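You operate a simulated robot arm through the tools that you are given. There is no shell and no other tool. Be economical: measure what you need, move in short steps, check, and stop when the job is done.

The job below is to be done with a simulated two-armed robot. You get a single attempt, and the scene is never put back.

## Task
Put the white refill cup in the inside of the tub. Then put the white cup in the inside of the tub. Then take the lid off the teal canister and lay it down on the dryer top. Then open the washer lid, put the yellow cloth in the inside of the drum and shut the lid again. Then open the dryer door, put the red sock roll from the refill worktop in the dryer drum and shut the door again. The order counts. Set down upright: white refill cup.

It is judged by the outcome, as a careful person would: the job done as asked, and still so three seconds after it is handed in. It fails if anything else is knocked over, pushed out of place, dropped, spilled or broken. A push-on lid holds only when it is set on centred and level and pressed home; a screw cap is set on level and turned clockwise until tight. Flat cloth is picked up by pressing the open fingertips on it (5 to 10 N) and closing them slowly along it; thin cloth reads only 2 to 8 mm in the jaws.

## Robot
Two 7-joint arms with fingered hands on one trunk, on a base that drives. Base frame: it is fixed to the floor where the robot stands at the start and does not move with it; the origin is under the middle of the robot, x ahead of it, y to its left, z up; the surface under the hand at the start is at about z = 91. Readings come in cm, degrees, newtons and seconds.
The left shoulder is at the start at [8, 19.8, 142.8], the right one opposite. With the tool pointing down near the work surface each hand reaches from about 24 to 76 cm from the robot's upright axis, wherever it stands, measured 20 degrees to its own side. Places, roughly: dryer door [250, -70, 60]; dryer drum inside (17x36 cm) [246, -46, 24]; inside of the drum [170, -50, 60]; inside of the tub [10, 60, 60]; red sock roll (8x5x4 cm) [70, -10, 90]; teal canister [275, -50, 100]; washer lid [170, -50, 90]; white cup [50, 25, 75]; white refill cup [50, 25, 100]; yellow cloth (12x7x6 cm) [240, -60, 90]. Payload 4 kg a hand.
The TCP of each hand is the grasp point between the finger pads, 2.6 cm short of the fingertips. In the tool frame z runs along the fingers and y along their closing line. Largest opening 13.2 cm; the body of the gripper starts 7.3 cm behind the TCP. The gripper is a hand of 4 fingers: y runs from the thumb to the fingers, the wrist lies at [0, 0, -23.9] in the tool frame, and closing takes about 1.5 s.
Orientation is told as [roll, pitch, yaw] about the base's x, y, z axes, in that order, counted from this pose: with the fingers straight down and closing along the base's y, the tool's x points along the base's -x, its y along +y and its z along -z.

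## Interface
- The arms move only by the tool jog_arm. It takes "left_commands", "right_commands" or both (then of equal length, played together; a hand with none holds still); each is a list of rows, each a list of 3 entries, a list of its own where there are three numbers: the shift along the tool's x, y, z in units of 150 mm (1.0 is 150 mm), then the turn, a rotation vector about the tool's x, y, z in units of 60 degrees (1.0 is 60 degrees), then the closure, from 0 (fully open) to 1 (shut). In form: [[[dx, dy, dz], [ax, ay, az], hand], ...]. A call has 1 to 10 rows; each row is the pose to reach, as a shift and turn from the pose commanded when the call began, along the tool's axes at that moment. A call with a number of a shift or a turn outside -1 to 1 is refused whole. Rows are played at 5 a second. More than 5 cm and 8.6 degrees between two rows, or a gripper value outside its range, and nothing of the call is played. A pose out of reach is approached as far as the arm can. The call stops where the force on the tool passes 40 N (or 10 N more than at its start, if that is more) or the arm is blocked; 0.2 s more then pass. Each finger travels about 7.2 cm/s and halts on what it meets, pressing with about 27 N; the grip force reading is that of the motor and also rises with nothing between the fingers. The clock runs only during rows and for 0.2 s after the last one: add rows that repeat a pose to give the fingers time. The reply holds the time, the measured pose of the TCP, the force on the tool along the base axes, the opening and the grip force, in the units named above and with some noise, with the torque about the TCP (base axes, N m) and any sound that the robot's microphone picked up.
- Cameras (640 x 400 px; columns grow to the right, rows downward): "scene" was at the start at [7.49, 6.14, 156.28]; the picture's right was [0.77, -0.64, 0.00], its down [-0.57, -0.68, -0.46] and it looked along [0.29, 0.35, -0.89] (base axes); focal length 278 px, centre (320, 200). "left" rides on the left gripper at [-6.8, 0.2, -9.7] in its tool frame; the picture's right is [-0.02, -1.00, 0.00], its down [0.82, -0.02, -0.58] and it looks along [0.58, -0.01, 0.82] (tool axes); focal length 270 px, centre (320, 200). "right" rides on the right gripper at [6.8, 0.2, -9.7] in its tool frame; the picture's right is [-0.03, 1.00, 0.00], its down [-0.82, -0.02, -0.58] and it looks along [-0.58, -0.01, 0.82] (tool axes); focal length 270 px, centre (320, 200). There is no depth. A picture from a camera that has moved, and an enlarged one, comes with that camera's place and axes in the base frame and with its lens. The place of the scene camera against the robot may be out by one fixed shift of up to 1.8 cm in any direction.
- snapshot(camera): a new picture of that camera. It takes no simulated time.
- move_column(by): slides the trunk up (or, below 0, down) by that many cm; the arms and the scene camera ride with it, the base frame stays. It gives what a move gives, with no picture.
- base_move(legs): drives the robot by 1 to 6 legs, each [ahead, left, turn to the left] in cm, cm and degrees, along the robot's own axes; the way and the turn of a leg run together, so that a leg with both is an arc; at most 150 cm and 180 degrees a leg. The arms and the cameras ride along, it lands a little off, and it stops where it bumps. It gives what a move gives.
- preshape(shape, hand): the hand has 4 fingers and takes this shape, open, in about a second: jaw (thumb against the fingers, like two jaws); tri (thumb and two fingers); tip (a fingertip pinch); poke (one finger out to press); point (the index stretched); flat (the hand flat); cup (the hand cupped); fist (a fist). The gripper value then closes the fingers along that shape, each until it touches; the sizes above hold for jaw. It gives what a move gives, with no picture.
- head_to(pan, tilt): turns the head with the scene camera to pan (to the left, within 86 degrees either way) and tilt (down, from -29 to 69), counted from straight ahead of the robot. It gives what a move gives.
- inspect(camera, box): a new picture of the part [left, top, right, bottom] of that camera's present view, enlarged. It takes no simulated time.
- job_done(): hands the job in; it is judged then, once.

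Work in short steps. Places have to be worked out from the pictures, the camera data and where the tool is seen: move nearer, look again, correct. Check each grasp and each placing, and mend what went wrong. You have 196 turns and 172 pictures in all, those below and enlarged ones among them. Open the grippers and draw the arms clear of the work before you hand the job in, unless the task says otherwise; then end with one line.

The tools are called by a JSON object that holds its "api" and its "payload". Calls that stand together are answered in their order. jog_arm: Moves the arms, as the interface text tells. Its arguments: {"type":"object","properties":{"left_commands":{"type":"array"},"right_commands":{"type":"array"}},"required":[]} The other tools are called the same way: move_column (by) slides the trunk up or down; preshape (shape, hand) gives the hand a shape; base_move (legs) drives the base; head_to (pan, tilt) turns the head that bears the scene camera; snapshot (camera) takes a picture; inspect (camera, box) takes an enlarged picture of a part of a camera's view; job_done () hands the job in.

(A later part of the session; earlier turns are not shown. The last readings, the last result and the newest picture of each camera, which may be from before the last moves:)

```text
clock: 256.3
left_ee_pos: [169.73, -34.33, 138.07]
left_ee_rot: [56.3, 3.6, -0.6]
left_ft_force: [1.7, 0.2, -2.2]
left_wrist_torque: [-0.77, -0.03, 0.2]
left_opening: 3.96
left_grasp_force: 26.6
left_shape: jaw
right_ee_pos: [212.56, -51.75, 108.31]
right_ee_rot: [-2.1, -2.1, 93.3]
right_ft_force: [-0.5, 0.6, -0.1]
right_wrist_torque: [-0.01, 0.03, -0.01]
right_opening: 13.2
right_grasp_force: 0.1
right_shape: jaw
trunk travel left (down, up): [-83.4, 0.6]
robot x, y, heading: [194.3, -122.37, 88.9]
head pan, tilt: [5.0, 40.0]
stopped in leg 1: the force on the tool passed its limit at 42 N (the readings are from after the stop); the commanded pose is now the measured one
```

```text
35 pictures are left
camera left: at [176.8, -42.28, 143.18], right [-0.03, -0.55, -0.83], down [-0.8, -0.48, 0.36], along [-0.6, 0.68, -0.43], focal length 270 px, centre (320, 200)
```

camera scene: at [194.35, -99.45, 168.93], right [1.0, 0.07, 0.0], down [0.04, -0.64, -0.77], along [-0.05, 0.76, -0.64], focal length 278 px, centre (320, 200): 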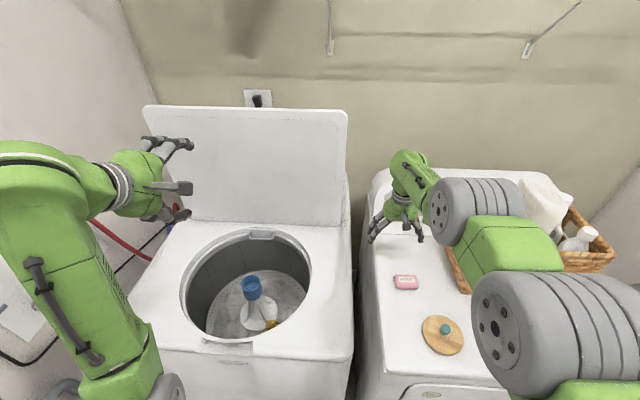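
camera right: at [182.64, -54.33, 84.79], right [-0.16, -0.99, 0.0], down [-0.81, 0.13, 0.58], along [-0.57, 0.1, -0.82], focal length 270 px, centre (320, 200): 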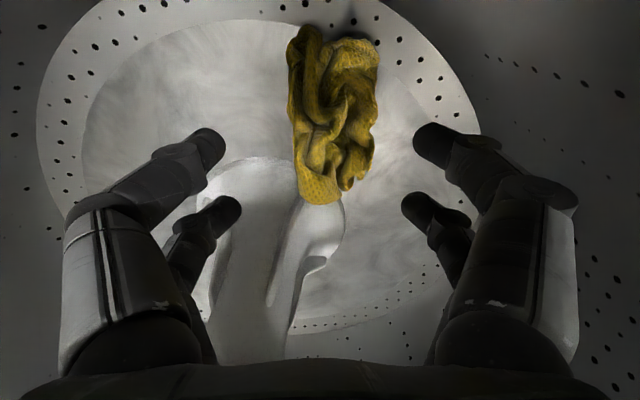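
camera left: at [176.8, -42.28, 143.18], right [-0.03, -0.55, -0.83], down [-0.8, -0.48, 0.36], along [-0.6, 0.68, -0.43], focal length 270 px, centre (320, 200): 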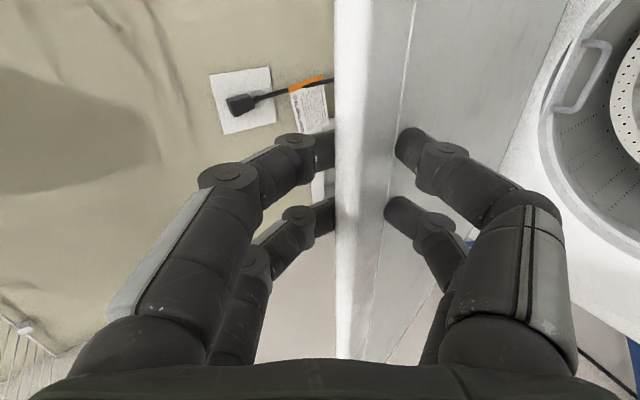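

The lid follows, well held. Continue the reverse arc: alternating back and down.

{"api": "move_column", "payload": {"by": -1}}

{"api": "base_move", "payload": {"legs": [[-5, 0, 0]]}}

{"api": "move_column", "payload": {"by": -2}}

{"api": "base_move", "payload": {"legs": [[-5, 0, 0]]}}

{"api": "move_column", "payload": {"by": -2.5}}

{"api": "base_move", "payload": {"legs": [[-4, 0, 0]]}}

{"api": "move_column", "payload": {"by": -3}}

{"api": "snapshot", "payload": {"camera": "scene"}}

```text
clock: 256.9
left_ee_pos: [169.75, -34.8, 137.98]
left_ee_rot: [57.0, 3.7, -0.5]
left_ft_force: [0.2, -4.5, 14.2]
left_wrist_torque: [-0.75, 0.02, 0.23]
left_opening: 3.81
left_grasp_force: 27.2
left_shape: jaw
right_ee_pos: [212.53, -52.04, 107.52]
right_ee_rot: [-2.0, -2.4, 93.2]
right_ft_force: [0.2, -0.8, -0.1]
right_wrist_torque: [-0.02, 0.0, 0.02]
right_opening: 13.19
right_grasp_force: 0.1
right_shape: jaw
trunk travel left (down, up): [-82.4, 1.6]
robot x, y, heading: [194.43, -122.18, 88.8]
head pan, tilt: [5.0, 40.0]
```

```text
clock: 257.8
left_ee_pos: [169.88, -38.41, 137.06]
left_ee_rot: [56.3, 3.9, -0.6]
left_ft_force: [0.5, 1.7, 0.5]
left_wrist_torque: [-0.51, -0.26, -0.04]
left_opening: 3.69
left_grasp_force: 26.8
left_shape: jaw
right_ee_pos: [212.61, -55.99, 106.68]
right_ee_rot: [-1.8, -1.9, 93.2]
right_ft_force: [0.0, 0.3, 1.2]
right_wrist_torque: [0.01, 0.0, -0.01]
right_opening: 13.17
right_grasp_force: 0.0
right_shape: jaw
trunk travel left (down, up): [-82.4, 1.6]
robot x, y, heading: [194.34, -127.05, 88.6]
head pan, tilt: [5.0, 40.0]
```

```text
clock: 258.5
left_ee_pos: [169.73, -39.86, 136.47]
left_ee_rot: [57.4, 3.8, -0.6]
left_ft_force: [5.0, -6.5, 14.7]
left_wrist_torque: [-0.41, -0.4, -0.05]
left_opening: 3.63
left_grasp_force: 26.5
left_shape: jaw
right_ee_pos: [212.64, -57.01, 105.59]
right_ee_rot: [-1.8, -2.6, 93.3]
right_ft_force: [-0.8, -0.1, -0.5]
right_wrist_torque: [-0.03, -0.01, -0.02]
right_opening: 13.21
right_grasp_force: 0.1
right_shape: jaw
trunk travel left (down, up): [-80.4, 3.6]
robot x, y, heading: [194.09, -127.45, 89.0]
head pan, tilt: [5.0, 40.0]
```

```text
clock: 259.4
left_ee_pos: [169.77, -43.42, 135.03]
left_ee_rot: [56.3, 4.0, -0.6]
left_ft_force: [5.0, 4.3, -7.1]
left_wrist_torque: [-0.3, -0.46, -0.08]
left_opening: 3.72
left_grasp_force: 27.0
left_shape: jaw
right_ee_pos: [212.69, -61.0, 104.86]
right_ee_rot: [-1.8, -2.0, 93.2]
right_ft_force: [0.1, -0.4, 0.5]
right_wrist_torque: [-0.02, 0.01, 0.02]
right_opening: 13.18
right_grasp_force: 0.0
right_shape: jaw
trunk travel left (down, up): [-80.4, 3.6]
robot x, y, heading: [194.09, -132.24, 88.9]
head pan, tilt: [5.0, 40.0]
```

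```text
clock: 260.1
left_ee_pos: [169.83, -45.09, 134.13]
left_ee_rot: [57.5, 3.8, -0.5]
left_ft_force: [10.0, -12.3, 20.0]
left_wrist_torque: [-0.44, -0.44, -0.04]
left_opening: 3.7
left_grasp_force: 27.2
left_shape: jaw
right_ee_pos: [212.58, -62.21, 103.27]
right_ee_rot: [-1.9, -2.6, 93.2]
right_ft_force: [-0.8, 0.5, -0.3]
right_wrist_torque: [-0.01, 0.0, 0.0]
right_opening: 13.2
right_grasp_force: 0.0
right_shape: jaw
trunk travel left (down, up): [-77.9, 6.1]
robot x, y, heading: [194.27, -132.14, 88.8]
head pan, tilt: [5.0, 40.0]
```

```text
clock: 261.0
left_ee_pos: [169.78, -47.96, 132.56]
left_ee_rot: [56.1, 3.9, -0.3]
left_ft_force: [9.1, 2.2, -5.1]
left_wrist_torque: [0.04, -0.73, -0.12]
left_opening: 3.72
left_grasp_force: 27.4
left_shape: jaw
right_ee_pos: [212.63, -65.37, 102.51]
right_ee_rot: [-1.7, -2.1, 93.2]
right_ft_force: [0.4, -0.1, -0.5]
right_wrist_torque: [0.04, 0.02, 0.0]
right_opening: 13.2
right_grasp_force: 0.0
right_shape: jaw
trunk travel left (down, up): [-77.9, 6.1]
robot x, y, heading: [193.81, -136.05, 88.6]
head pan, tilt: [5.0, 40.0]
```

```text
clock: 261.9
left_ee_pos: [169.71, -48.59, 132.16]
left_ee_rot: [58.6, 3.6, -0.4]
left_ft_force: [5.7, -18.5, 29.7]
left_wrist_torque: [-0.51, -0.38, 0.02]
left_opening: 3.63
left_grasp_force: 27.2
left_shape: jaw
right_ee_pos: [212.42, -65.81, 99.99]
right_ee_rot: [-1.8, -2.4, 93.3]
right_ft_force: [0.5, 0.4, -1.1]
right_wrist_torque: [-0.03, -0.02, 0.01]
right_opening: 13.17
right_grasp_force: 0.1
right_shape: jaw
trunk travel left (down, up): [-74.9, 9.1]
robot x, y, heading: [193.85, -136.17, 88.8]
head pan, tilt: [5.0, 40.0]
stopped: the force on the tool passed its limit at 42 N (the readings are from after the stop); the commanded pose is now the measured one
```

```text
34 pictures are left
camera scene: at [194.09, -124.12, 160.53], right [1.0, 0.07, 0.0], down [0.04, -0.64, -0.77], along [-0.05, 0.77, -0.64], focal length 278 px, centre (320, 200)
```

scene: 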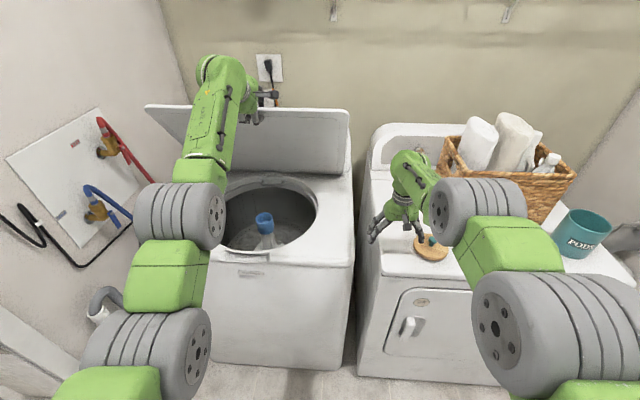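

Good progress; right hand should not go lower, so I continue with the left arm alone along the arc, un-tilting the hand.

{"api": "jog_arm", "payload": {"left_commands": [[[0, -0.18, -0.09], [-0.02, 0, 0], 0.8], [[0, -0.37, -0.17], [-0.05, 0, 0], 0.8], [[0, -0.57, -0.23], [-0.1, 0, 0], 0.8], [[0, -0.76, -0.27], [-0.14, 0, 0], 0.8]]}}

{"api": "snapshot", "payload": {"camera": "scene"}}

```text
clock: 262.9
left_ee_pos: [169.81, -58.56, 123.68]
left_ee_rot: [65.9, 3.8, -0.6]
left_ft_force: [16.6, -18.4, 12.4]
left_wrist_torque: [-0.22, -0.84, -0.02]
left_opening: 3.8
left_grasp_force: 26.9
left_shape: jaw
right_ee_pos: [212.83, -66.14, 100.04]
right_ee_rot: [-1.8, -2.5, 93.3]
right_ft_force: [-0.1, -0.2, -0.5]
right_wrist_torque: [0.03, -0.03, 0.0]
right_opening: 13.16
right_grasp_force: 0.1
right_shape: jaw
trunk travel left (down, up): [-74.9, 9.1]
robot x, y, heading: [194.02, -136.35, 88.7]
head pan, tilt: [5.0, 40.0]
```

```text
33 pictures are left
camera scene: at [194.55, -124.49, 160.54], right [1.0, 0.07, 0.0], down [0.04, -0.64, -0.77], along [-0.05, 0.77, -0.64], focal length 278 px, centre (320, 200)
```

scene: 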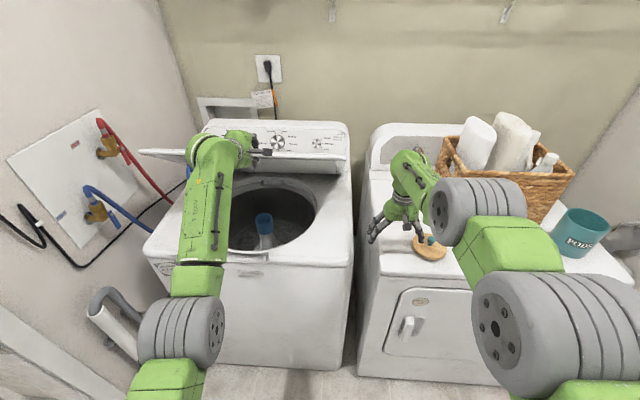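

{"api": "jog_arm", "payload": {"left_commands": [[[0, -0.24, -0.07], [-0.04, 0, 0], 0.8], [[0, -0.47, -0.125], [-0.08, 0, 0], 0.8], [[0, -0.72, -0.16], [-0.13, 0, 0], 0.8], [[0, -0.96, -0.19], [-0.18, 0, 0], 0.8]]}}

{"api": "snapshot", "payload": {"camera": "left"}}

```text
clock: 263.3
left_ee_pos: [169.63, -59.13, 123.23]
left_ee_rot: [67.5, 3.6, -0.8]
left_ft_force: [16.3, -16.8, 10.1]
left_wrist_torque: [-0.32, -0.49, 0.15]
left_opening: 3.8
left_grasp_force: 26.8
left_shape: jaw
right_ee_pos: [212.66, -65.97, 99.88]
right_ee_rot: [-1.9, -2.4, 93.2]
right_ft_force: [-0.5, 0.1, -0.2]
right_wrist_torque: [-0.01, -0.04, -0.01]
right_opening: 13.22
right_grasp_force: 0.1
right_shape: jaw
trunk travel left (down, up): [-74.9, 9.1]
robot x, y, heading: [194.1, -136.69, 88.6]
head pan, tilt: [5.0, 40.0]
stopped in row 1 (left hand): the force on the tool passed its limit at 45 N (the readings are from after the stop); the commanded pose is now the measured one
```

```text
32 pictures are left
camera left: at [176.54, -67.91, 126.61], right [-0.04, -0.38, -0.92], down [-0.81, -0.53, 0.25], along [-0.58, 0.76, -0.29], focal length 270 px, centre (320, 200)
```

left: 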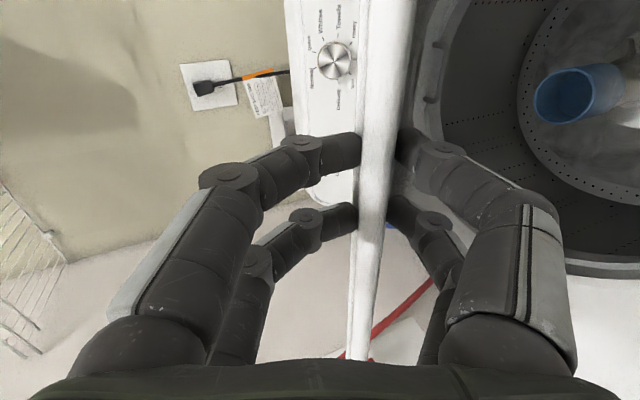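

Internal tension built up; I loosen the grip so the lid rests on the lower digits, then go on lowering.

{"api": "jog_arm", "payload": {"left_commands": [[[0, 0, 0], [0, 0, 0], 0.6], [[0, 0, 0], [0, 0, 0], 0.57], [[0, -0.2, -0.05], [-0.04, 0, 0], 0.57], [[0, -0.42, -0.11], [-0.08, 0, 0], 0.57], [[0, -0.65, -0.15], [-0.13, 0, 0], 0.57], [[0, -0.88, -0.17], [-0.18, 0, 0], 0.57]]}}

{"api": "snapshot", "payload": {"camera": "left"}}

```text
clock: 264.7
left_ee_pos: [168.53, -65.95, 110.91]
left_ee_rot: [77.4, 3.6, -0.8]
left_ft_force: [6.2, 7.0, -7.7]
left_wrist_torque: [-0.19, -0.26, -0.08]
left_opening: 3.61
left_grasp_force: 27.0
left_shape: jaw
right_ee_pos: [212.6, -65.25, 99.51]
right_ee_rot: [-1.9, -2.0, 93.1]
right_ft_force: [-0.7, -0.4, -0.6]
right_wrist_torque: [-0.02, 0.04, -0.01]
right_opening: 13.18
right_grasp_force: 0.0
right_shape: jaw
trunk travel left (down, up): [-74.9, 9.1]
robot x, y, heading: [193.66, -136.71, 88.9]
head pan, tilt: [5.0, 40.0]
```

```text
31 pictures are left
camera left: at [175.31, -75.32, 112.79], right [-0.04, -0.22, -0.98], down [-0.82, -0.56, 0.16], along [-0.58, 0.8, -0.16], focal length 270 px, centre (320, 200)
```

left: 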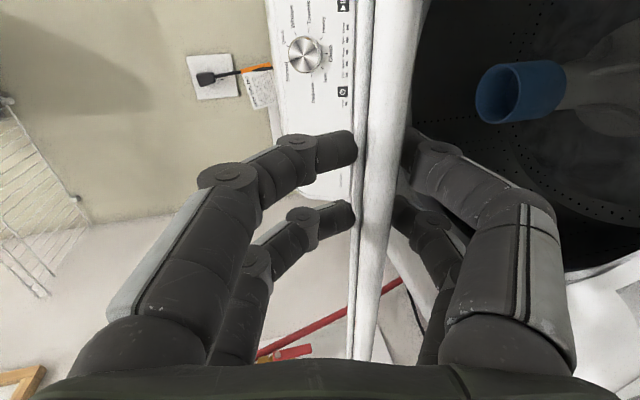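

{"api": "jog_arm", "payload": {"left_commands": [[[0, -0.22, -0.04], [-0.05, 0, 0], 0.57], [[0, -0.45, -0.07], [-0.1, 0, 0], 0.57], [[0, -0.68, -0.1], [-0.15, 0, 0], 0.57], [[0, -0.88, -0.13], [-0.2, 0, 0], 0.57]]}}

{"api": "snapshot", "payload": {"camera": "left"}}

```text
clock: 265.7
left_ee_pos: [168.46, -69.53, 99.55]
left_ee_rot: [88.7, 3.5, -1.5]
left_ft_force: [11.0, 32.7, -9.7]
left_wrist_torque: [0.6, -0.28, -0.07]
left_opening: 3.5
left_grasp_force: 26.9
left_shape: jaw
right_ee_pos: [212.84, -65.05, 99.42]
right_ee_rot: [-2.0, -1.9, 93.0]
right_ft_force: [0.5, 0.0, 0.1]
right_wrist_torque: [0.02, -0.01, -0.02]
right_opening: 13.2
right_grasp_force: 0.0
right_shape: jaw
trunk travel left (down, up): [-74.9, 9.1]
robot x, y, heading: [193.96, -136.1, 88.6]
head pan, tilt: [5.0, 40.0]
stopped in row 4 (left hand): the force on the tool passed its limit at 44 N (the readings are from after the stop); the commanded pose is now the measured one
```

```text
30 pictures are left
camera left: at [174.96, -79.23, 99.42], right [-0.04, -0.02, -1.0], down [-0.83, -0.56, 0.04], along [-0.56, 0.83, 0.0], focal length 270 px, centre (320, 200)
```

left: 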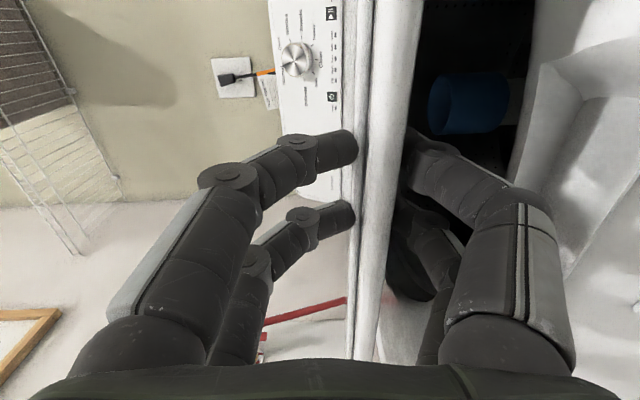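

Fingers sit too deep behind the lid's lip. I open more, ease back a little and continue lowering.

{"api": "jog_arm", "payload": {"left_commands": [[[0, 0, 0], [0, 0, 0], 0.45], [[0, 0, 0], [0, 0, 0], 0.42], [[0, -0.05, -0.08], [0, 0, 0], 0.42], [[0, -0.12, -0.14], [0, 0, 0], 0.42], [[0, -0.2, -0.17], [0, 0, 0], 0.42], [[0, -0.28, -0.17], [0, 0, 0], 0.42]]}}

{"api": "snapshot", "payload": {"camera": "left"}}

```text
clock: 267.1
left_ee_pos: [167.75, -72.62, 95.6]
left_ee_rot: [89.0, 3.3, -1.2]
left_ft_force: [-0.1, -1.4, -1.0]
left_wrist_torque: [-0.19, -0.01, 0.01]
left_opening: 2.26
left_grasp_force: 19.0
left_shape: jaw
right_ee_pos: [212.48, -65.53, 99.66]
right_ee_rot: [-2.0, -2.1, 93.1]
right_ft_force: [-0.9, 0.9, 0.0]
right_wrist_torque: [0.0, -0.03, 0.0]
right_opening: 13.18
right_grasp_force: 0.1
right_shape: jaw
trunk travel left (down, up): [-74.9, 9.1]
robot x, y, heading: [194.16, -136.39, 88.6]
head pan, tilt: [5.0, 40.0]
```

```text
29 pictures are left
camera left: at [174.42, -82.34, 95.5], right [-0.03, -0.01, -1.0], down [-0.83, -0.56, 0.04], along [-0.56, 0.83, 0.01], focal length 270 px, centre (320, 200)
```

left: 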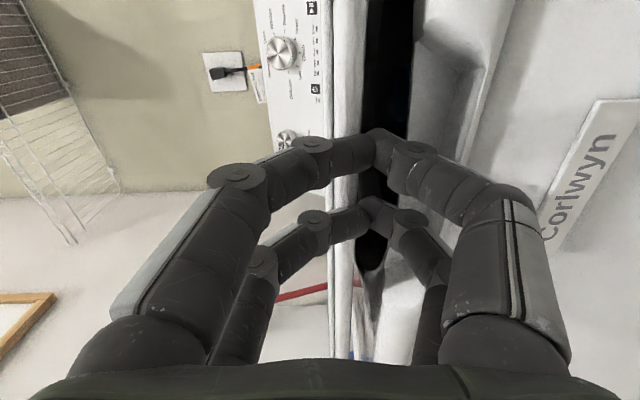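

About 3 cm of gap remains, the lid resting on the fingertips. Lower 3 cm more, then slide back out.

{"api": "jog_arm", "payload": {"left_commands": [[[0, -0.05, 0], [0, 0, 0], 0.42], [[0, -0.1, 0], [0, 0, 0], 0.42], [[0, -0.15, 0], [0, 0, 0], 0.42], [[0, -0.2, 0], [0, 0, 0], 0.42]]}}

{"api": "snapshot", "payload": {"camera": "left"}}

```text
clock: 268.1
left_ee_pos: [167.73, -72.72, 92.99]
left_ee_rot: [89.3, 3.5, -1.1]
left_ft_force: [0.7, -1.2, 3.3]
left_wrist_torque: [-0.04, 0.04, 0.05]
left_opening: 2.17
left_grasp_force: 27.2
left_shape: jaw
right_ee_pos: [212.65, -65.53, 99.73]
right_ee_rot: [-1.9, -2.2, 93.1]
right_ft_force: [0.3, 0.6, 0.4]
right_wrist_torque: [0.01, 0.01, -0.02]
right_opening: 13.19
right_grasp_force: 0.0
right_shape: jaw
trunk travel left (down, up): [-74.9, 9.1]
robot x, y, heading: [194.27, -136.01, 88.5]
head pan, tilt: [5.0, 40.0]
```

```text
28 pictures are left
camera left: at [174.29, -82.37, 92.78], right [-0.04, -0.01, -1.0], down [-0.83, -0.56, 0.04], along [-0.56, 0.83, 0.01], focal length 270 px, centre (320, 200)
```

left: 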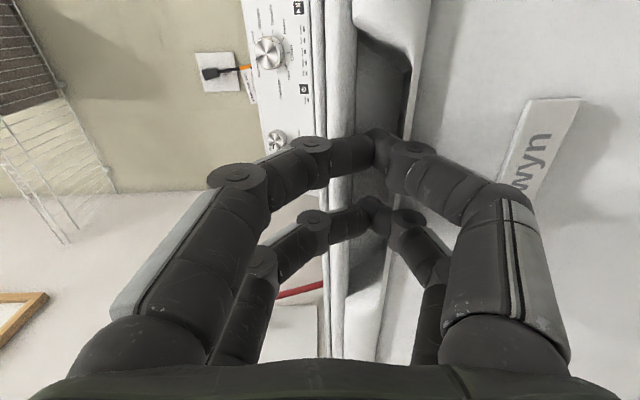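

The lid appears shut. Open and withdraw straight back.

{"api": "jog_arm", "payload": {"left_commands": [[[0, 0.01, 0], [0, 0, 0], 0.58], [[0, 0.02, 0], [0, 0, 0], 0.55], [[0, 0.02, -0.1], [0, 0, 0], 0.55], [[0, 0.02, -0.3], [0, 0, 0], 0.5], [[0, 0.02, -0.55], [0, 0, 0], 0.3], [[0, 0.02, -0.75], [0, 0, 0], 0.2]]}}

{"api": "snapshot", "payload": {"camera": "scene"}}

```text
clock: 269.5
left_ee_pos: [167.35, -84.14, 93.4]
left_ee_rot: [89.2, 3.4, -1.1]
left_ft_force: [-0.1, 0.1, -0.3]
left_wrist_torque: [0.0, 0.02, -0.01]
left_opening: 10.55
left_grasp_force: 0.0
left_shape: jaw
right_ee_pos: [212.59, -65.57, 99.84]
right_ee_rot: [-1.9, -2.1, 93.1]
right_ft_force: [-0.5, -0.8, 0.6]
right_wrist_torque: [0.01, 0.01, 0.0]
right_opening: 13.19
right_grasp_force: 0.0
right_shape: jaw
trunk travel left (down, up): [-74.9, 9.1]
robot x, y, heading: [194.0, -135.64, 88.5]
head pan, tilt: [5.0, 40.0]
```

```text
27 pictures are left
camera scene: at [194.04, -123.6, 160.48], right [1.0, 0.06, 0.0], down [0.04, -0.64, -0.77], along [-0.05, 0.76, -0.64], focal length 278 px, centre (320, 200)
```

scene: 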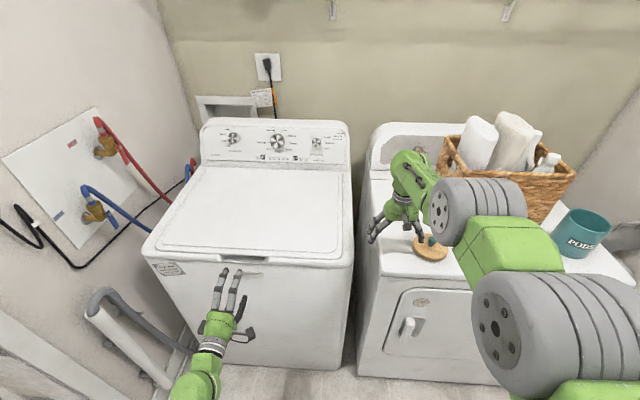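

The washer is shut again with the cloth inside. Before the dryer door I must free the right arm: back off and try lowering and pulling it in over the free floor.

{"api": "base_move", "payload": {"legs": [[-13, 0, 0]]}}

{"api": "jog_arm", "payload": {"right_commands": [[[0, 0, 0.2], [0, 0, 0], 0], [[0, 0, 0.45], [0, 0, 0], 0], [[0.1, 0, 0.7], [0, 0, 0], 0], [[0.2, 0, 0.95], [0, 0, 0], 0], [[0.4, 0, 1], [0, 0, 0], 0], [[0.6, 0, 1], [0, 0, 0], 0]]}}

```text
clock: 270.7
left_ee_pos: [166.98, -96.66, 93.11]
left_ee_rot: [88.8, 3.4, -1.0]
left_ft_force: [-0.7, 0.1, -0.5]
left_wrist_torque: [-0.01, 0.03, -0.03]
left_opening: 10.56
left_grasp_force: 0.0
left_shape: jaw
right_ee_pos: [212.27, -78.29, 99.49]
right_ee_rot: [-1.8, -2.1, 93.1]
right_ft_force: [0.4, 1.5, -0.4]
right_wrist_torque: [-0.04, -0.03, -0.02]
right_opening: 13.19
right_grasp_force: 0.1
right_shape: jaw
trunk travel left (down, up): [-74.9, 9.1]
robot x, y, heading: [193.63, -148.82, 88.7]
head pan, tilt: [5.0, 40.0]
```

```text
clock: 272.1
left_ee_pos: [167.07, -97.1, 93.26]
left_ee_rot: [89.0, 3.4, -1.0]
left_ft_force: [0.1, -0.3, -0.2]
left_wrist_torque: [0.0, 0.0, 0.02]
left_opening: 10.56
left_grasp_force: 0.0
left_shape: jaw
right_ee_pos: [212.93, -83.52, 83.38]
right_ee_rot: [-1.9, -2.1, 93.2]
right_ft_force: [-0.1, 0.5, 0.4]
right_wrist_torque: [-0.01, 0.0, 0.0]
right_opening: 13.18
right_grasp_force: 0.1
right_shape: jaw
right hand out of reach, approached as far as the arm can: row 5, 6
trunk travel left (down, up): [-74.9, 9.1]
robot x, y, heading: [193.97, -149.19, 88.8]
head pan, tilt: [5.0, 40.0]
```

Elbow seems trapped at a limit that began with the yaw of 172°. In this free space I turn the yaw back to ~172°, then pull in.

{"api": "jog_arm", "payload": {"right_commands": [[[0, 0, 0], [0, 0, -0.14], 0.5], [[0, 0, 0], [0, 0, -0.28], 0.8], [[0, 0, 0], [0, 0, -0.42], 0.8], [[0, 0, 0], [0, 0, -0.56], 0.8], [[0, 0, 0], [0, 0, -0.7], 0.8], [[0, 0, 0], [0, 0, -0.84], 0.8], [[0, 0, 0], [0, 0, -0.98], 0.8]]}}

{"api": "jog_arm", "payload": {"right_commands": [[[0.08, 0.1, 0], [0, 0, -0.1], 0.8], [[0.16, 0.2, 0], [0, 0, -0.2], 0.8], [[0.24, 0.35, 0], [0, 0, -0.3], 0.8], [[0.3, 0.55, 0], [0, 0, -0.3], 0.8]]}}

```text
clock: 273.7
left_ee_pos: [166.92, -96.88, 93.26]
left_ee_rot: [89.0, 3.4, -1.0]
left_ft_force: [0.4, 1.1, -0.3]
left_wrist_torque: [0.0, 0.0, 0.0]
left_opening: 10.53
left_grasp_force: 0.1
left_shape: jaw
right_ee_pos: [213.18, -83.51, 83.44]
right_ee_rot: [-2.7, 0.7, 152.0]
right_ft_force: [0.3, 0.2, -0.4]
right_wrist_torque: [-0.03, -0.03, 0.03]
right_opening: 2.7
right_grasp_force: 0.0
right_shape: jaw
trunk travel left (down, up): [-74.9, 9.1]
robot x, y, heading: [193.57, -148.96, 88.7]
head pan, tilt: [5.0, 40.0]
```

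```text
clock: 274.7
left_ee_pos: [166.89, -96.99, 93.28]
left_ee_rot: [89.0, 3.4, -1.0]
left_ft_force: [-0.6, -0.2, -0.5]
left_wrist_torque: [-0.01, 0.0, -0.01]
left_opening: 10.53
left_grasp_force: 0.1
left_shape: jaw
right_ee_pos: [213.41, -85.38, 79.61]
right_ee_rot: [-2.4, 1.4, 170.1]
right_ft_force: [0.0, 0.7, 0.7]
right_wrist_torque: [0.02, -0.01, 0.0]
right_opening: 2.67
right_grasp_force: 0.2
right_shape: jaw
right hand out of reach, approached as far as the arm can: row 1, 2, 3, 4
trunk travel left (down, up): [-74.9, 9.1]
robot x, y, heading: [193.96, -149.43, 88.5]
head pan, tilt: [5.0, 40.0]
```

I zoom on the dryer door handle to plan using the right arm as it is (hooking from above).

{"api": "head_to", "payload": {"pan": -20, "tilt": 50}}

{"api": "inspect", "payload": {"camera": "scene", "box": [200, 60, 520, 260]}}

```text
clock: 275.6
left_ee_pos: [167.1, -97.0, 93.37]
left_ee_rot: [89.1, 3.4, -1.1]
left_ft_force: [0.1, 0.1, -0.8]
left_wrist_torque: [-0.01, 0.07, 0.02]
left_opening: 10.52
left_grasp_force: 0.0
left_shape: jaw
right_ee_pos: [213.34, -85.53, 79.62]
right_ee_rot: [-2.5, 1.4, 169.9]
right_ft_force: [0.6, 0.7, -0.3]
right_wrist_torque: [-0.05, -0.03, 0.0]
right_opening: 2.71
right_grasp_force: 0.1
right_shape: jaw
trunk travel left (down, up): [-74.9, 9.1]
robot x, y, heading: [193.62, -148.97, 89.0]
head pan, tilt: [-20.0, 50.0]
```

```text
2.00 times, centred on (360, 160) of scene
camera zoom: at [197.02, -137.66, 159.06], right [0.93, -0.36, 0.0], down [-0.28, -0.71, -0.64], along [0.23, 0.6, -0.77], focal length 556 px, centre (240, 280)
```

zoom: 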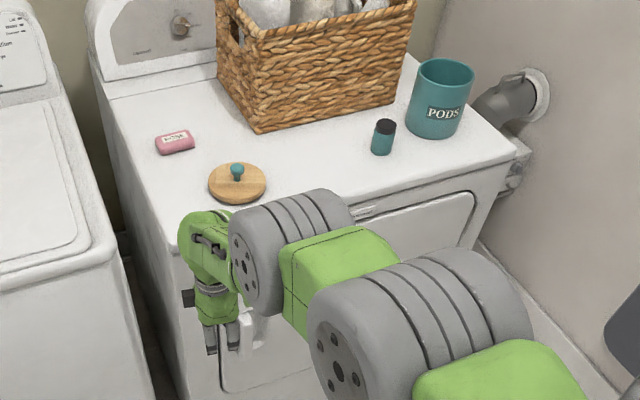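

I turn the right hand back to face the door, shift the base right and lower the trunk, so its own camera sees the handle.

{"api": "jog_arm", "payload": {"right_commands": [[[0, 0, 0], [0, 0, 0.14], 0.6], [[0, 0, 0], [0, 0, 0.28], 0.4], [[0, 0, 0], [0, 0, 0.42], 0.2], [[0, 0, 0], [0, 0, 0.56], 0], [[0, 0, 0], [0, 0, 0.7], 0], [[0, 0, 0], [0, 0, 0.84], 0], [[0, 0, 0], [0, 0, 0.98], 0]]}}

{"api": "jog_arm", "payload": {"right_commands": [[[0, 0, 0], [0, 0, 0.14], 0], [[0, 0, 0], [0, 0, 0.28], 0], [[0, 0, 0], [0, 0, 0.33], 0]]}}

{"api": "base_move", "payload": {"legs": [[0, -10, 0]]}}

{"api": "move_column", "payload": {"by": -12}}

{"api": "snapshot", "payload": {"camera": "right"}}

```text
clock: 277.2
left_ee_pos: [167.04, -96.92, 93.2]
left_ee_rot: [89.0, 3.4, -1.0]
left_ft_force: [0.9, 0.2, 0.3]
left_wrist_torque: [-0.01, -0.01, 0.04]
left_opening: 10.54
left_grasp_force: 0.1
left_shape: jaw
right_ee_pos: [213.15, -85.43, 79.5]
right_ee_rot: [-2.4, -1.3, 111.0]
right_ft_force: [0.3, 0.5, 1.2]
right_wrist_torque: [0.02, 0.0, 0.03]
right_opening: 13.19
right_grasp_force: 0.0
right_shape: jaw
trunk travel left (down, up): [-74.9, 9.1]
robot x, y, heading: [193.43, -149.2, 88.7]
head pan, tilt: [-20.0, 50.0]
```

```text
clock: 278.0
left_ee_pos: [167.06, -96.92, 93.22]
left_ee_rot: [89.1, 3.5, -1.0]
left_ft_force: [-0.1, -0.7, 0.1]
left_wrist_torque: [-0.01, 0.0, -0.02]
left_opening: 10.53
left_grasp_force: 0.1
left_shape: jaw
right_ee_pos: [213.15, -85.43, 79.41]
right_ee_rot: [-1.9, -2.1, 91.2]
right_ft_force: [0.1, -0.2, 0.3]
right_wrist_torque: [0.0, 0.01, 0.02]
right_opening: 13.19
right_grasp_force: 0.2
right_shape: jaw
trunk travel left (down, up): [-74.9, 9.1]
robot x, y, heading: [193.82, -149.23, 88.7]
head pan, tilt: [-20.0, 50.0]
```

```text
clock: 279.2
left_ee_pos: [176.26, -97.21, 93.11]
left_ee_rot: [89.1, 3.2, -1.0]
left_ft_force: [-1.1, -0.3, -0.1]
left_wrist_torque: [0.01, 0.0, -0.04]
left_opening: 10.55
left_grasp_force: 0.0
left_shape: jaw
right_ee_pos: [222.38, -85.64, 79.44]
right_ee_rot: [-2.2, -2.1, 91.3]
right_ft_force: [-0.2, 0.6, -0.5]
right_wrist_torque: [0.02, -0.03, -0.02]
right_opening: 13.17
right_grasp_force: 0.0
right_shape: jaw
trunk travel left (down, up): [-74.9, 9.1]
robot x, y, heading: [203.36, -149.61, 88.6]
head pan, tilt: [-20.0, 50.0]
```

```text
clock: 280.7
left_ee_pos: [176.57, -97.27, 81.35]
left_ee_rot: [89.1, 3.5, -1.0]
left_ft_force: [-0.6, 0.4, -0.3]
left_wrist_torque: [-0.04, 0.01, -0.01]
left_opening: 10.55
left_grasp_force: 0.3
left_shape: jaw
right_ee_pos: [222.76, -85.67, 67.48]
right_ee_rot: [-1.8, -2.2, 91.4]
right_ft_force: [0.6, 0.3, 0.4]
right_wrist_torque: [0.0, 0.01, -0.01]
right_opening: 13.18
right_grasp_force: 0.1
right_shape: jaw
trunk travel left (down, up): [-62.9, 21.1]
robot x, y, heading: [203.7, -149.29, 88.8]
head pan, tilt: [-20.0, 50.0]
```

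```text
25 pictures are left
camera right: at [222.41, -92.73, 76.74], right [-1.0, 0.0, -0.03], down [-0.02, 0.79, 0.61], along [0.03, 0.61, -0.79], focal length 270 px, centre (320, 200)
```

right: 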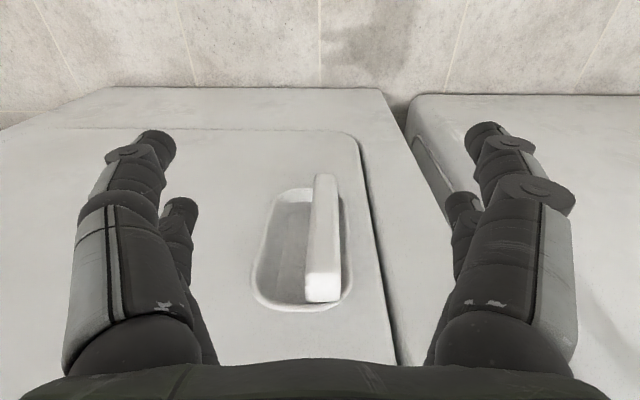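

The handle is a vertical bar at x≈222.8, z≈50–66 in front of a pocket. I tilt the fingertips toward the door and bring the hand level with the bar.

{"api": "jog_arm", "payload": {"right_commands": [[[0, 0, 0], [0, -0.12, 0], 0.2], [[0, 0, 0], [0, -0.24, 0], 0.2], [[0, 0, 0], [0, -0.35, 0], 0.3]]}}

{"api": "move_column", "payload": {"by": -7}}

{"api": "snapshot", "payload": {"camera": "right"}}

```text
clock: 281.5
left_ee_pos: [176.69, -97.34, 81.31]
left_ee_rot: [89.1, 3.4, -1.1]
left_ft_force: [0.2, 0.7, -0.5]
left_wrist_torque: [-0.07, 0.02, -0.02]
left_opening: 10.52
left_grasp_force: 0.1
left_shape: jaw
right_ee_pos: [222.7, -80.59, 64.13]
right_ee_rot: [-2.1, -23.1, 92.3]
right_ft_force: [0.2, 0.8, 0.6]
right_wrist_torque: [0.0, 0.0, -0.01]
right_opening: 9.28
right_grasp_force: 0.0
right_shape: jaw
right hand out of reach, approached as far as the arm can: row 1, 2, 3
trunk travel left (down, up): [-62.9, 21.1]
robot x, y, heading: [203.41, -149.03, 88.5]
head pan, tilt: [-20.0, 50.0]
```

```text
clock: 282.6
left_ee_pos: [176.66, -97.18, 74.15]
left_ee_rot: [89.1, 3.4, -1.0]
left_ft_force: [0.0, 0.0, -0.7]
left_wrist_torque: [-0.02, 0.01, 0.01]
left_opening: 10.55
left_grasp_force: 0.1
left_shape: jaw
right_ee_pos: [222.7, -80.61, 57.02]
right_ee_rot: [-2.0, -23.2, 92.2]
right_ft_force: [0.0, 0.7, -0.7]
right_wrist_torque: [-0.01, -0.01, 0.0]
right_opening: 9.28
right_grasp_force: 0.1
right_shape: jaw
trunk travel left (down, up): [-55.9, 28.1]
robot x, y, heading: [203.74, -149.32, 88.6]
head pan, tilt: [-20.0, 50.0]
```

```text
24 pictures are left
camera right: at [222.51, -90.47, 63.12], right [-1.0, 0.0, -0.02], down [-0.02, 0.52, 0.85], along [0.01, 0.85, -0.52], focal length 270 px, centre (320, 200)
```

right: 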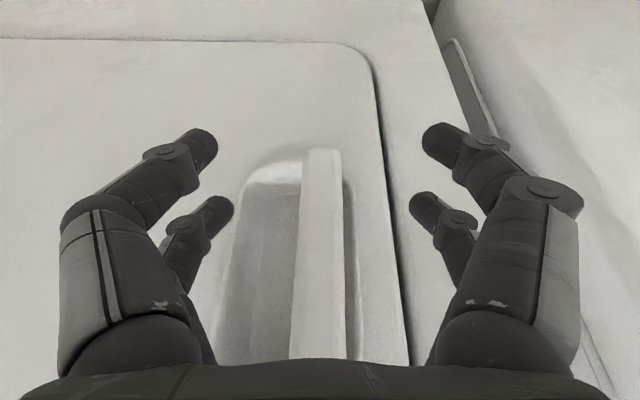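

Aligned with the bar. Drive forward 4 cm and close on it.

{"api": "base_move", "payload": {"legs": [[4.3, 0, 0]]}}

{"api": "jog_arm", "payload": {"right_commands": [[[0, 0, 0], [0, 0, 0], 0.5], [[0, 0, 0], [0, 0, 0], 0.7], [[0, 0, 0], [0, 0, 0], 0.9], [[0, 0, 0], [0, 0, 0], 1], [[0, 0, 0], [0, 0, 0], 1]]}}

{"api": "snapshot", "payload": {"camera": "right"}}

```text
clock: 283.4
left_ee_pos: [176.85, -93.17, 74.41]
left_ee_rot: [89.4, 3.4, -1.1]
left_ft_force: [-0.7, -0.7, -0.4]
left_wrist_torque: [0.01, -0.04, 0.02]
left_opening: 10.56
left_grasp_force: 0.0
left_shape: jaw
right_ee_pos: [222.82, -76.52, 57.14]
right_ee_rot: [-2.0, -23.4, 92.1]
right_ft_force: [-0.9, -2.2, -0.1]
right_wrist_torque: [0.01, -0.03, -0.15]
right_opening: 9.23
right_grasp_force: 0.0
right_shape: jaw
trunk travel left (down, up): [-55.9, 28.1]
robot x, y, heading: [203.51, -144.96, 88.8]
head pan, tilt: [-20.0, 50.0]
```

```text
clock: 284.6
left_ee_pos: [176.73, -93.05, 74.18]
left_ee_rot: [89.0, 3.4, -1.0]
left_ft_force: [0.5, 0.1, 0.4]
left_wrist_torque: [-0.01, 0.0, 0.0]
left_opening: 10.52
left_grasp_force: 0.1
left_shape: jaw
right_ee_pos: [222.85, -76.24, 56.95]
right_ee_rot: [-2.1, -23.1, 92.3]
right_ft_force: [-2.1, 2.0, -3.9]
right_wrist_torque: [-0.13, 0.04, 0.81]
right_opening: 0.0
right_grasp_force: 27.1
right_shape: jaw
trunk travel left (down, up): [-55.9, 28.1]
robot x, y, heading: [203.82, -145.03, 88.9]
head pan, tilt: [-20.0, 50.0]
```

```text
23 pictures are left
camera right: at [222.58, -86.16, 63.07], right [-1.0, 0.0, -0.02], down [-0.02, 0.52, 0.85], along [0.01, 0.85, -0.52], focal length 270 px, centre (320, 200)
```

right: 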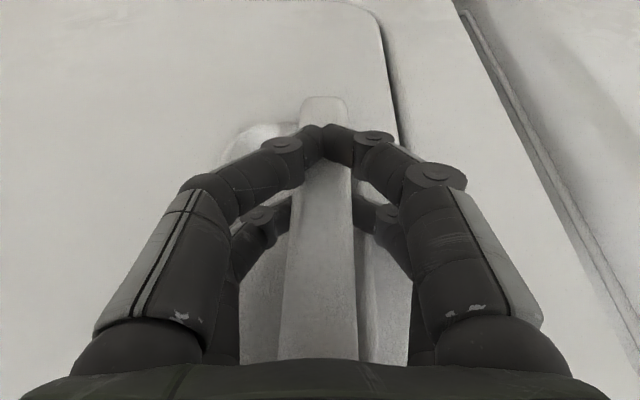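

The bar is caught between the digits. Pull by backing the base.

{"api": "base_move", "payload": {"legs": [[-5, 0, 0]]}}

{"api": "base_move", "payload": {"legs": [[-6, -1.5, 0]]}}

{"api": "snapshot", "payload": {"camera": "right"}}

```text
clock: 285.6
left_ee_pos: [176.51, -97.95, 74.31]
left_ee_rot: [89.0, 3.4, -1.0]
left_ft_force: [-0.2, -0.5, 0.4]
left_wrist_torque: [0.04, 0.04, -0.03]
left_opening: 10.56
left_grasp_force: 0.0
left_shape: jaw
right_ee_pos: [222.87, -81.34, 56.97]
right_ee_rot: [-2.1, -22.9, 92.1]
right_ft_force: [10.0, 2.4, -4.8]
right_wrist_torque: [-0.7, -0.36, 0.74]
right_opening: 0.0
right_grasp_force: 26.3
right_shape: jaw
trunk travel left (down, up): [-55.9, 28.1]
robot x, y, heading: [203.5, -150.21, 88.7]
head pan, tilt: [-20.0, 50.0]
```

```text
clock: 286.6
left_ee_pos: [178.02, -103.86, 74.18]
left_ee_rot: [89.1, 3.4, -1.1]
left_ft_force: [0.6, -0.2, 0.2]
left_wrist_torque: [0.01, -0.02, -0.03]
left_opening: 10.54
left_grasp_force: 0.1
left_shape: jaw
right_ee_pos: [224.17, -87.31, 57.0]
right_ee_rot: [-2.1, -23.1, 92.0]
right_ft_force: [0.6, 1.8, -1.5]
right_wrist_torque: [0.32, -0.1, 0.88]
right_opening: 0.0
right_grasp_force: 27.4
right_shape: jaw
trunk travel left (down, up): [-55.9, 28.1]
robot x, y, heading: [204.61, -156.0, 88.7]
head pan, tilt: [-20.0, 50.0]
```

```text
22 pictures are left
camera right: at [223.89, -97.12, 63.13], right [-1.0, 0.0, -0.02], down [-0.02, 0.52, 0.85], along [0.01, 0.85, -0.52], focal length 270 px, centre (320, 200)
```

right: 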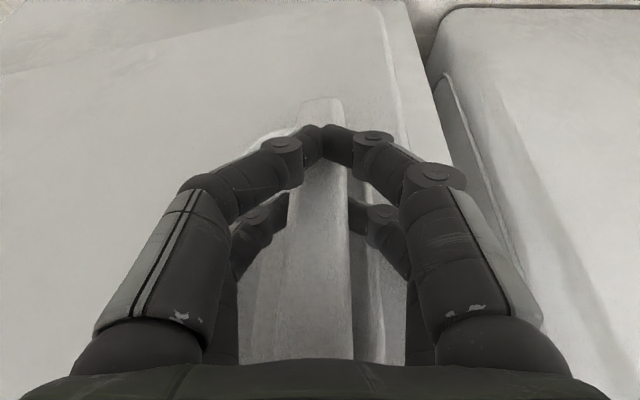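

The door is coming open (~11 cm). One more small pull, then I'll release and push it open from inside.

{"api": "base_move", "payload": {"legs": [[-4, -1.8, 0]]}}

{"api": "jog_arm", "payload": {"right_commands": [[[0, 0, 0], [0, 0, 0], 0.7], [[0, 0, 0], [0, 0, 0], 0.4], [[0, 0, 0], [0, 0, 0], 0.3]]}}

{"api": "base_move", "payload": {"legs": [[-3, 0, 0]]}}

{"api": "jog_arm", "payload": {"right_commands": [[[0, 0, 0], [0, 0.12, 0], 0.6], [[0, 0, 0], [0, 0.24, 0], 0.9], [[0, 0, 0], [0, 0.35, 0], 0.9]]}}

{"api": "snapshot", "payload": {"camera": "right"}}

```text
clock: 287.4
left_ee_pos: [179.54, -107.82, 74.11]
left_ee_rot: [89.1, 3.3, -0.9]
left_ft_force: [-0.3, -0.4, 0.6]
left_wrist_torque: [-0.01, 0.01, 0.01]
left_opening: 10.55
left_grasp_force: 0.1
left_shape: jaw
right_ee_pos: [225.71, -91.01, 57.0]
right_ee_rot: [-2.2, -23.1, 92.1]
right_ft_force: [-8.7, -0.4, -2.1]
right_wrist_torque: [0.37, 0.13, 1.26]
right_opening: 0.01
right_grasp_force: 27.3
right_shape: jaw
trunk travel left (down, up): [-55.9, 28.1]
robot x, y, heading: [206.53, -160.01, 89.2]
head pan, tilt: [-20.0, 50.0]
```

```text
clock: 288.2
left_ee_pos: [179.84, -107.84, 74.34]
left_ee_rot: [89.1, 3.6, -1.0]
left_ft_force: [0.0, -0.7, -0.6]
left_wrist_torque: [0.02, 0.01, -0.02]
left_opening: 10.56
left_grasp_force: 0.0
left_shape: jaw
right_ee_pos: [226.32, -91.13, 57.08]
right_ee_rot: [-1.8, -23.3, 91.8]
right_ft_force: [14.8, 3.5, -2.5]
right_wrist_torque: [0.14, -0.25, -0.25]
right_opening: 7.71
right_grasp_force: 0.1
right_shape: jaw
trunk travel left (down, up): [-55.9, 28.1]
robot x, y, heading: [206.42, -160.35, 88.7]
head pan, tilt: [-20.0, 50.0]
```

```text
clock: 289.2
left_ee_pos: [179.98, -109.36, 74.42]
left_ee_rot: [89.2, 3.5, -1.0]
left_ft_force: [0.5, 0.1, -1.4]
left_wrist_torque: [0.01, -0.02, 0.02]
left_opening: 10.53
left_grasp_force: 0.0
left_shape: jaw
right_ee_pos: [226.83, -92.26, 57.27]
right_ee_rot: [-2.2, -23.6, 91.8]
right_ft_force: [15.0, 4.6, -2.8]
right_wrist_torque: [0.15, -0.22, -0.23]
right_opening: 8.29
right_grasp_force: 0.0
right_shape: jaw
trunk travel left (down, up): [-55.9, 28.1]
robot x, y, heading: [206.82, -161.23, 88.7]
head pan, tilt: [-20.0, 50.0]
stopped in leg 1: the robot was blocked; the commanded pose is now the measured one
```

```text
clock: 290.0
left_ee_pos: [179.75, -109.36, 74.29]
left_ee_rot: [89.1, 3.3, -0.8]
left_ft_force: [0.1, -0.1, 0.2]
left_wrist_torque: [-0.03, 0.05, -0.01]
left_opening: 10.54
left_grasp_force: 0.0
left_shape: jaw
right_ee_pos: [226.76, -96.17, 60.05]
right_ee_rot: [-2.0, -2.4, 91.2]
right_ft_force: [1.4, 1.5, -3.0]
right_wrist_torque: [0.15, 0.06, 0.27]
right_opening: 1.43
right_grasp_force: 0.0
right_shape: jaw
right hand out of reach, approached as far as the arm can: row 1, 2, 3
trunk travel left (down, up): [-55.9, 28.1]
robot x, y, heading: [206.74, -161.5, 88.9]
head pan, tilt: [-20.0, 50.0]
```

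```text
21 pictures are left
camera right: at [226.25, -103.22, 69.22], right [-1.0, 0.01, -0.03], down [-0.02, 0.79, 0.61], along [0.03, 0.61, -0.79], focal length 270 px, centre (320, 200)
```

right: 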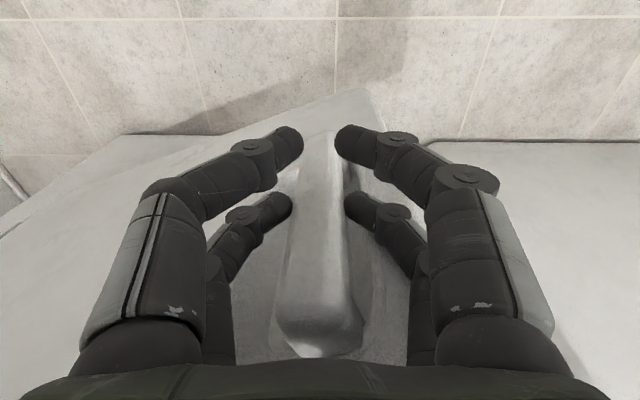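

Door is about 27° open. Release upward, go round its free edge and push it open from inside with the hand.

{"api": "jog_arm", "payload": {"right_commands": [[[0, 0, 0], [0, 0, 0], 0.4], [[0, 0, 0], [0, 0, 0], 0.4], [[0, 0, 0], [0, 0, 0], 0.4]]}}

{"api": "move_column", "payload": {"by": 15}}

{"api": "base_move", "payload": {"legs": [[0, 18, 0], [4, 0, 0]]}}

{"api": "move_column", "payload": {"by": -15}}

{"api": "snapshot", "payload": {"camera": "scene"}}

```text
clock: 290.8
left_ee_pos: [179.85, -109.38, 74.31]
left_ee_rot: [89.2, 3.4, -0.9]
left_ft_force: [0.2, -1.0, 0.1]
left_wrist_torque: [0.03, 0.01, -0.02]
left_opening: 10.56
left_grasp_force: 0.1
left_shape: jaw
right_ee_pos: [226.82, -96.03, 59.9]
right_ee_rot: [-2.0, -2.5, 91.1]
right_ft_force: [0.1, -0.4, -0.6]
right_wrist_torque: [0.01, 0.04, 0.0]
right_opening: 7.84
right_grasp_force: 0.1
right_shape: jaw
trunk travel left (down, up): [-55.9, 28.1]
robot x, y, heading: [206.62, -161.31, 88.8]
head pan, tilt: [-20.0, 50.0]
```

```text
clock: 292.5
left_ee_pos: [179.86, -109.48, 89.2]
left_ee_rot: [89.3, 3.6, -0.9]
left_ft_force: [0.2, 0.1, 0.5]
left_wrist_torque: [0.0, 0.0, -0.01]
left_opening: 10.57
left_grasp_force: 0.0
left_shape: jaw
right_ee_pos: [226.9, -96.06, 74.98]
right_ee_rot: [-2.0, -2.5, 91.1]
right_ft_force: [0.5, 0.0, -0.2]
right_wrist_torque: [0.04, -0.01, -0.04]
right_opening: 7.87
right_grasp_force: 0.0
right_shape: jaw
trunk travel left (down, up): [-70.9, 13.1]
robot x, y, heading: [206.85, -161.59, 88.5]
head pan, tilt: [-20.0, 50.0]
```

```text
clock: 294.5
left_ee_pos: [162.03, -105.79, 89.81]
left_ee_rot: [89.6, 3.5, -0.8]
left_ft_force: [0.8, -0.5, 0.4]
left_wrist_torque: [-0.01, -0.01, 0.05]
left_opening: 10.53
left_grasp_force: 0.0
left_shape: jaw
right_ee_pos: [209.09, -92.42, 75.53]
right_ee_rot: [-2.1, -3.0, 91.1]
right_ft_force: [-0.7, -1.0, 0.3]
right_wrist_torque: [0.02, 0.01, 0.01]
right_opening: 7.88
right_grasp_force: 0.0
right_shape: jaw
trunk travel left (down, up): [-70.9, 13.1]
robot x, y, heading: [189.21, -157.36, 88.7]
head pan, tilt: [-20.0, 50.0]
```

```text
clock: 296.2
left_ee_pos: [162.07, -105.24, 74.27]
left_ee_rot: [89.2, 3.4, -0.8]
left_ft_force: [0.7, -0.5, -0.2]
left_wrist_torque: [-0.01, 0.01, 0.01]
left_opening: 10.54
left_grasp_force: 0.0
left_shape: jaw
right_ee_pos: [209.14, -91.99, 60.13]
right_ee_rot: [-2.0, -2.6, 91.2]
right_ft_force: [-0.7, 0.2, -0.3]
right_wrist_torque: [0.03, -0.02, 0.0]
right_opening: 7.88
right_grasp_force: 0.1
right_shape: jaw
trunk travel left (down, up): [-55.9, 28.1]
robot x, y, heading: [189.2, -157.17, 88.9]
head pan, tilt: [-20.0, 50.0]
```

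```text
20 pictures are left
camera scene: at [192.16, -145.87, 140.07], right [0.93, -0.36, 0.0], down [-0.28, -0.71, -0.64], along [0.23, 0.6, -0.77], focal length 278 px, centre (320, 200)
```

scene: 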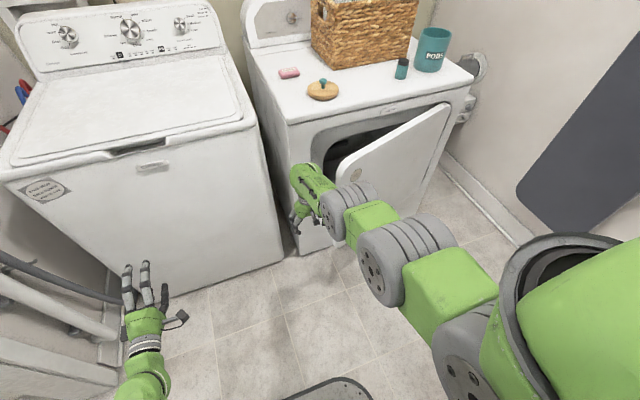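

The door stands ajar. Push from inside by driving right.

{"api": "base_move", "payload": {"legs": [[0, -32, 0]]}}

{"api": "base_move", "payload": {"legs": [[0, -18, 0]]}}

{"api": "snapshot", "payload": {"camera": "scene"}}

```text
clock: 297.3
left_ee_pos: [167.88, -105.46, 74.44]
left_ee_rot: [89.3, 3.6, -0.5]
left_ft_force: [0.3, 0.1, -0.1]
left_wrist_torque: [-0.02, 0.01, -0.01]
left_opening: 10.54
left_grasp_force: 0.1
left_shape: jaw
right_ee_pos: [213.73, -91.97, 59.88]
right_ee_rot: [-1.2, -2.6, 91.7]
right_ft_force: [-20.8, -5.2, 3.0]
right_wrist_torque: [0.28, -0.92, 0.1]
right_opening: 7.52
right_grasp_force: 0.1
right_shape: jaw
trunk travel left (down, up): [-55.9, 28.1]
robot x, y, heading: [194.4, -157.23, 89.1]
head pan, tilt: [-20.0, 50.0]
stopped in leg 1: the force on the tool passed its limit at 54 N (the readings are from after the stop); the commanded pose is now the measured one
```

```text
clock: 298.1
left_ee_pos: [168.64, -105.61, 74.34]
left_ee_rot: [89.2, 3.4, -0.2]
left_ft_force: [0.7, 0.1, 0.0]
left_wrist_torque: [-0.02, -0.01, 0.02]
left_opening: 10.55
left_grasp_force: 0.1
left_shape: jaw
right_ee_pos: [213.99, -92.22, 59.78]
right_ee_rot: [-0.9, -2.3, 92.2]
right_ft_force: [-26.6, -6.7, 6.9]
right_wrist_torque: [0.37, -1.29, 0.16]
right_opening: 7.39
right_grasp_force: 0.0
right_shape: jaw
trunk travel left (down, up): [-55.9, 28.1]
robot x, y, heading: [195.76, -157.42, 89.6]
head pan, tilt: [-20.0, 50.0]
stopped in leg 1: the force on the tool passed its limit at 46 N (the readings are from after the stop); the commanded pose is now the measured one
```

```text
19 pictures are left
camera scene: at [199.07, -146.08, 140.07], right [0.94, -0.35, 0.0], down [-0.27, -0.72, -0.64], along [0.23, 0.6, -0.77], focal length 278 px, centre (320, 200)
```

scene: 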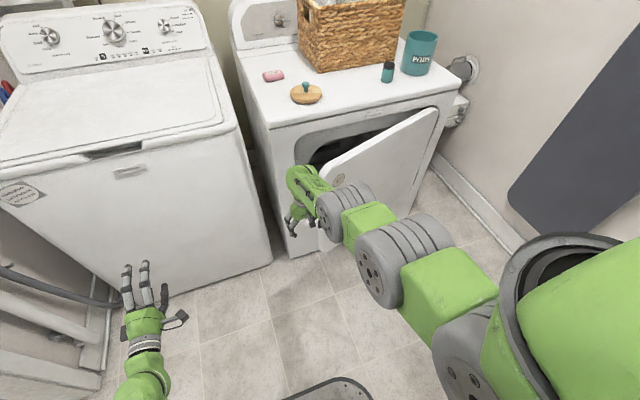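

The hand pushes on the door's end face. Back left, go 9 cm nearer to the dryer, then push right again.

{"api": "base_move", "payload": {"legs": [[0, 7, 0], [10, 0, 0]]}}

{"api": "base_move", "payload": {"legs": [[0, -24, 0]]}}

{"api": "snapshot", "payload": {"camera": "scene"}}

```text
clock: 299.9
left_ee_pos: [162.04, -95.51, 74.4]
left_ee_rot: [89.2, 3.4, -0.4]
left_ft_force: [-0.2, -0.2, 0.1]
left_wrist_torque: [-0.01, 0.0, -0.04]
left_opening: 10.57
left_grasp_force: 0.1
left_shape: jaw
right_ee_pos: [207.83, -82.28, 59.76]
right_ee_rot: [-1.1, -2.3, 92.0]
right_ft_force: [0.2, 0.1, -0.2]
right_wrist_torque: [-0.02, 0.0, 0.04]
right_opening: 7.85
right_grasp_force: 0.0
right_shape: jaw
trunk travel left (down, up): [-55.9, 28.1]
robot x, y, heading: [189.39, -147.31, 89.1]
head pan, tilt: [-20.0, 50.0]
```

```text
clock: 301.2
left_ee_pos: [174.23, -95.63, 74.49]
left_ee_rot: [89.3, 3.6, -0.4]
left_ft_force: [-0.2, 1.1, 0.5]
left_wrist_torque: [0.0, -0.01, 0.02]
left_opening: 10.53
left_grasp_force: 0.1
left_shape: jaw
right_ee_pos: [218.94, -82.5, 59.47]
right_ee_rot: [0.2, -2.3, 91.2]
right_ft_force: [-14.2, -3.0, -3.8]
right_wrist_torque: [0.7, -1.41, -1.12]
right_opening: 7.9
right_grasp_force: 0.1
right_shape: jaw
trunk travel left (down, up): [-55.9, 28.1]
robot x, y, heading: [201.67, -147.49, 89.2]
head pan, tilt: [-20.0, 50.0]
stopped in leg 1: the force on the tool passed its limit at 93 N (the readings are from after the stop); the commanded pose is now the measured one
```

```text
18 pictures are left
camera scene: at [205.02, -136.04, 140.04], right [0.94, -0.35, 0.0], down [-0.27, -0.72, -0.64], along [0.23, 0.6, -0.77], focal length 278 px, centre (320, 200)
```

scene: 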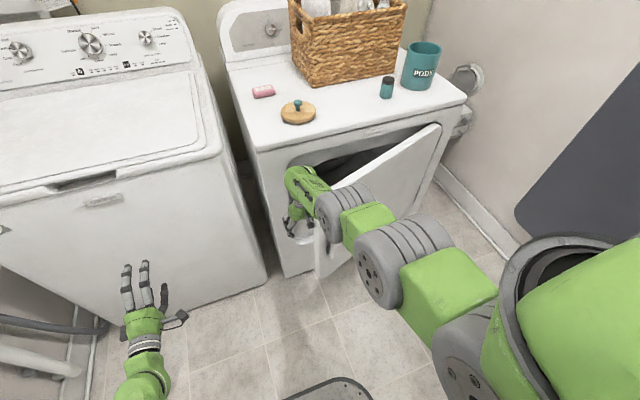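

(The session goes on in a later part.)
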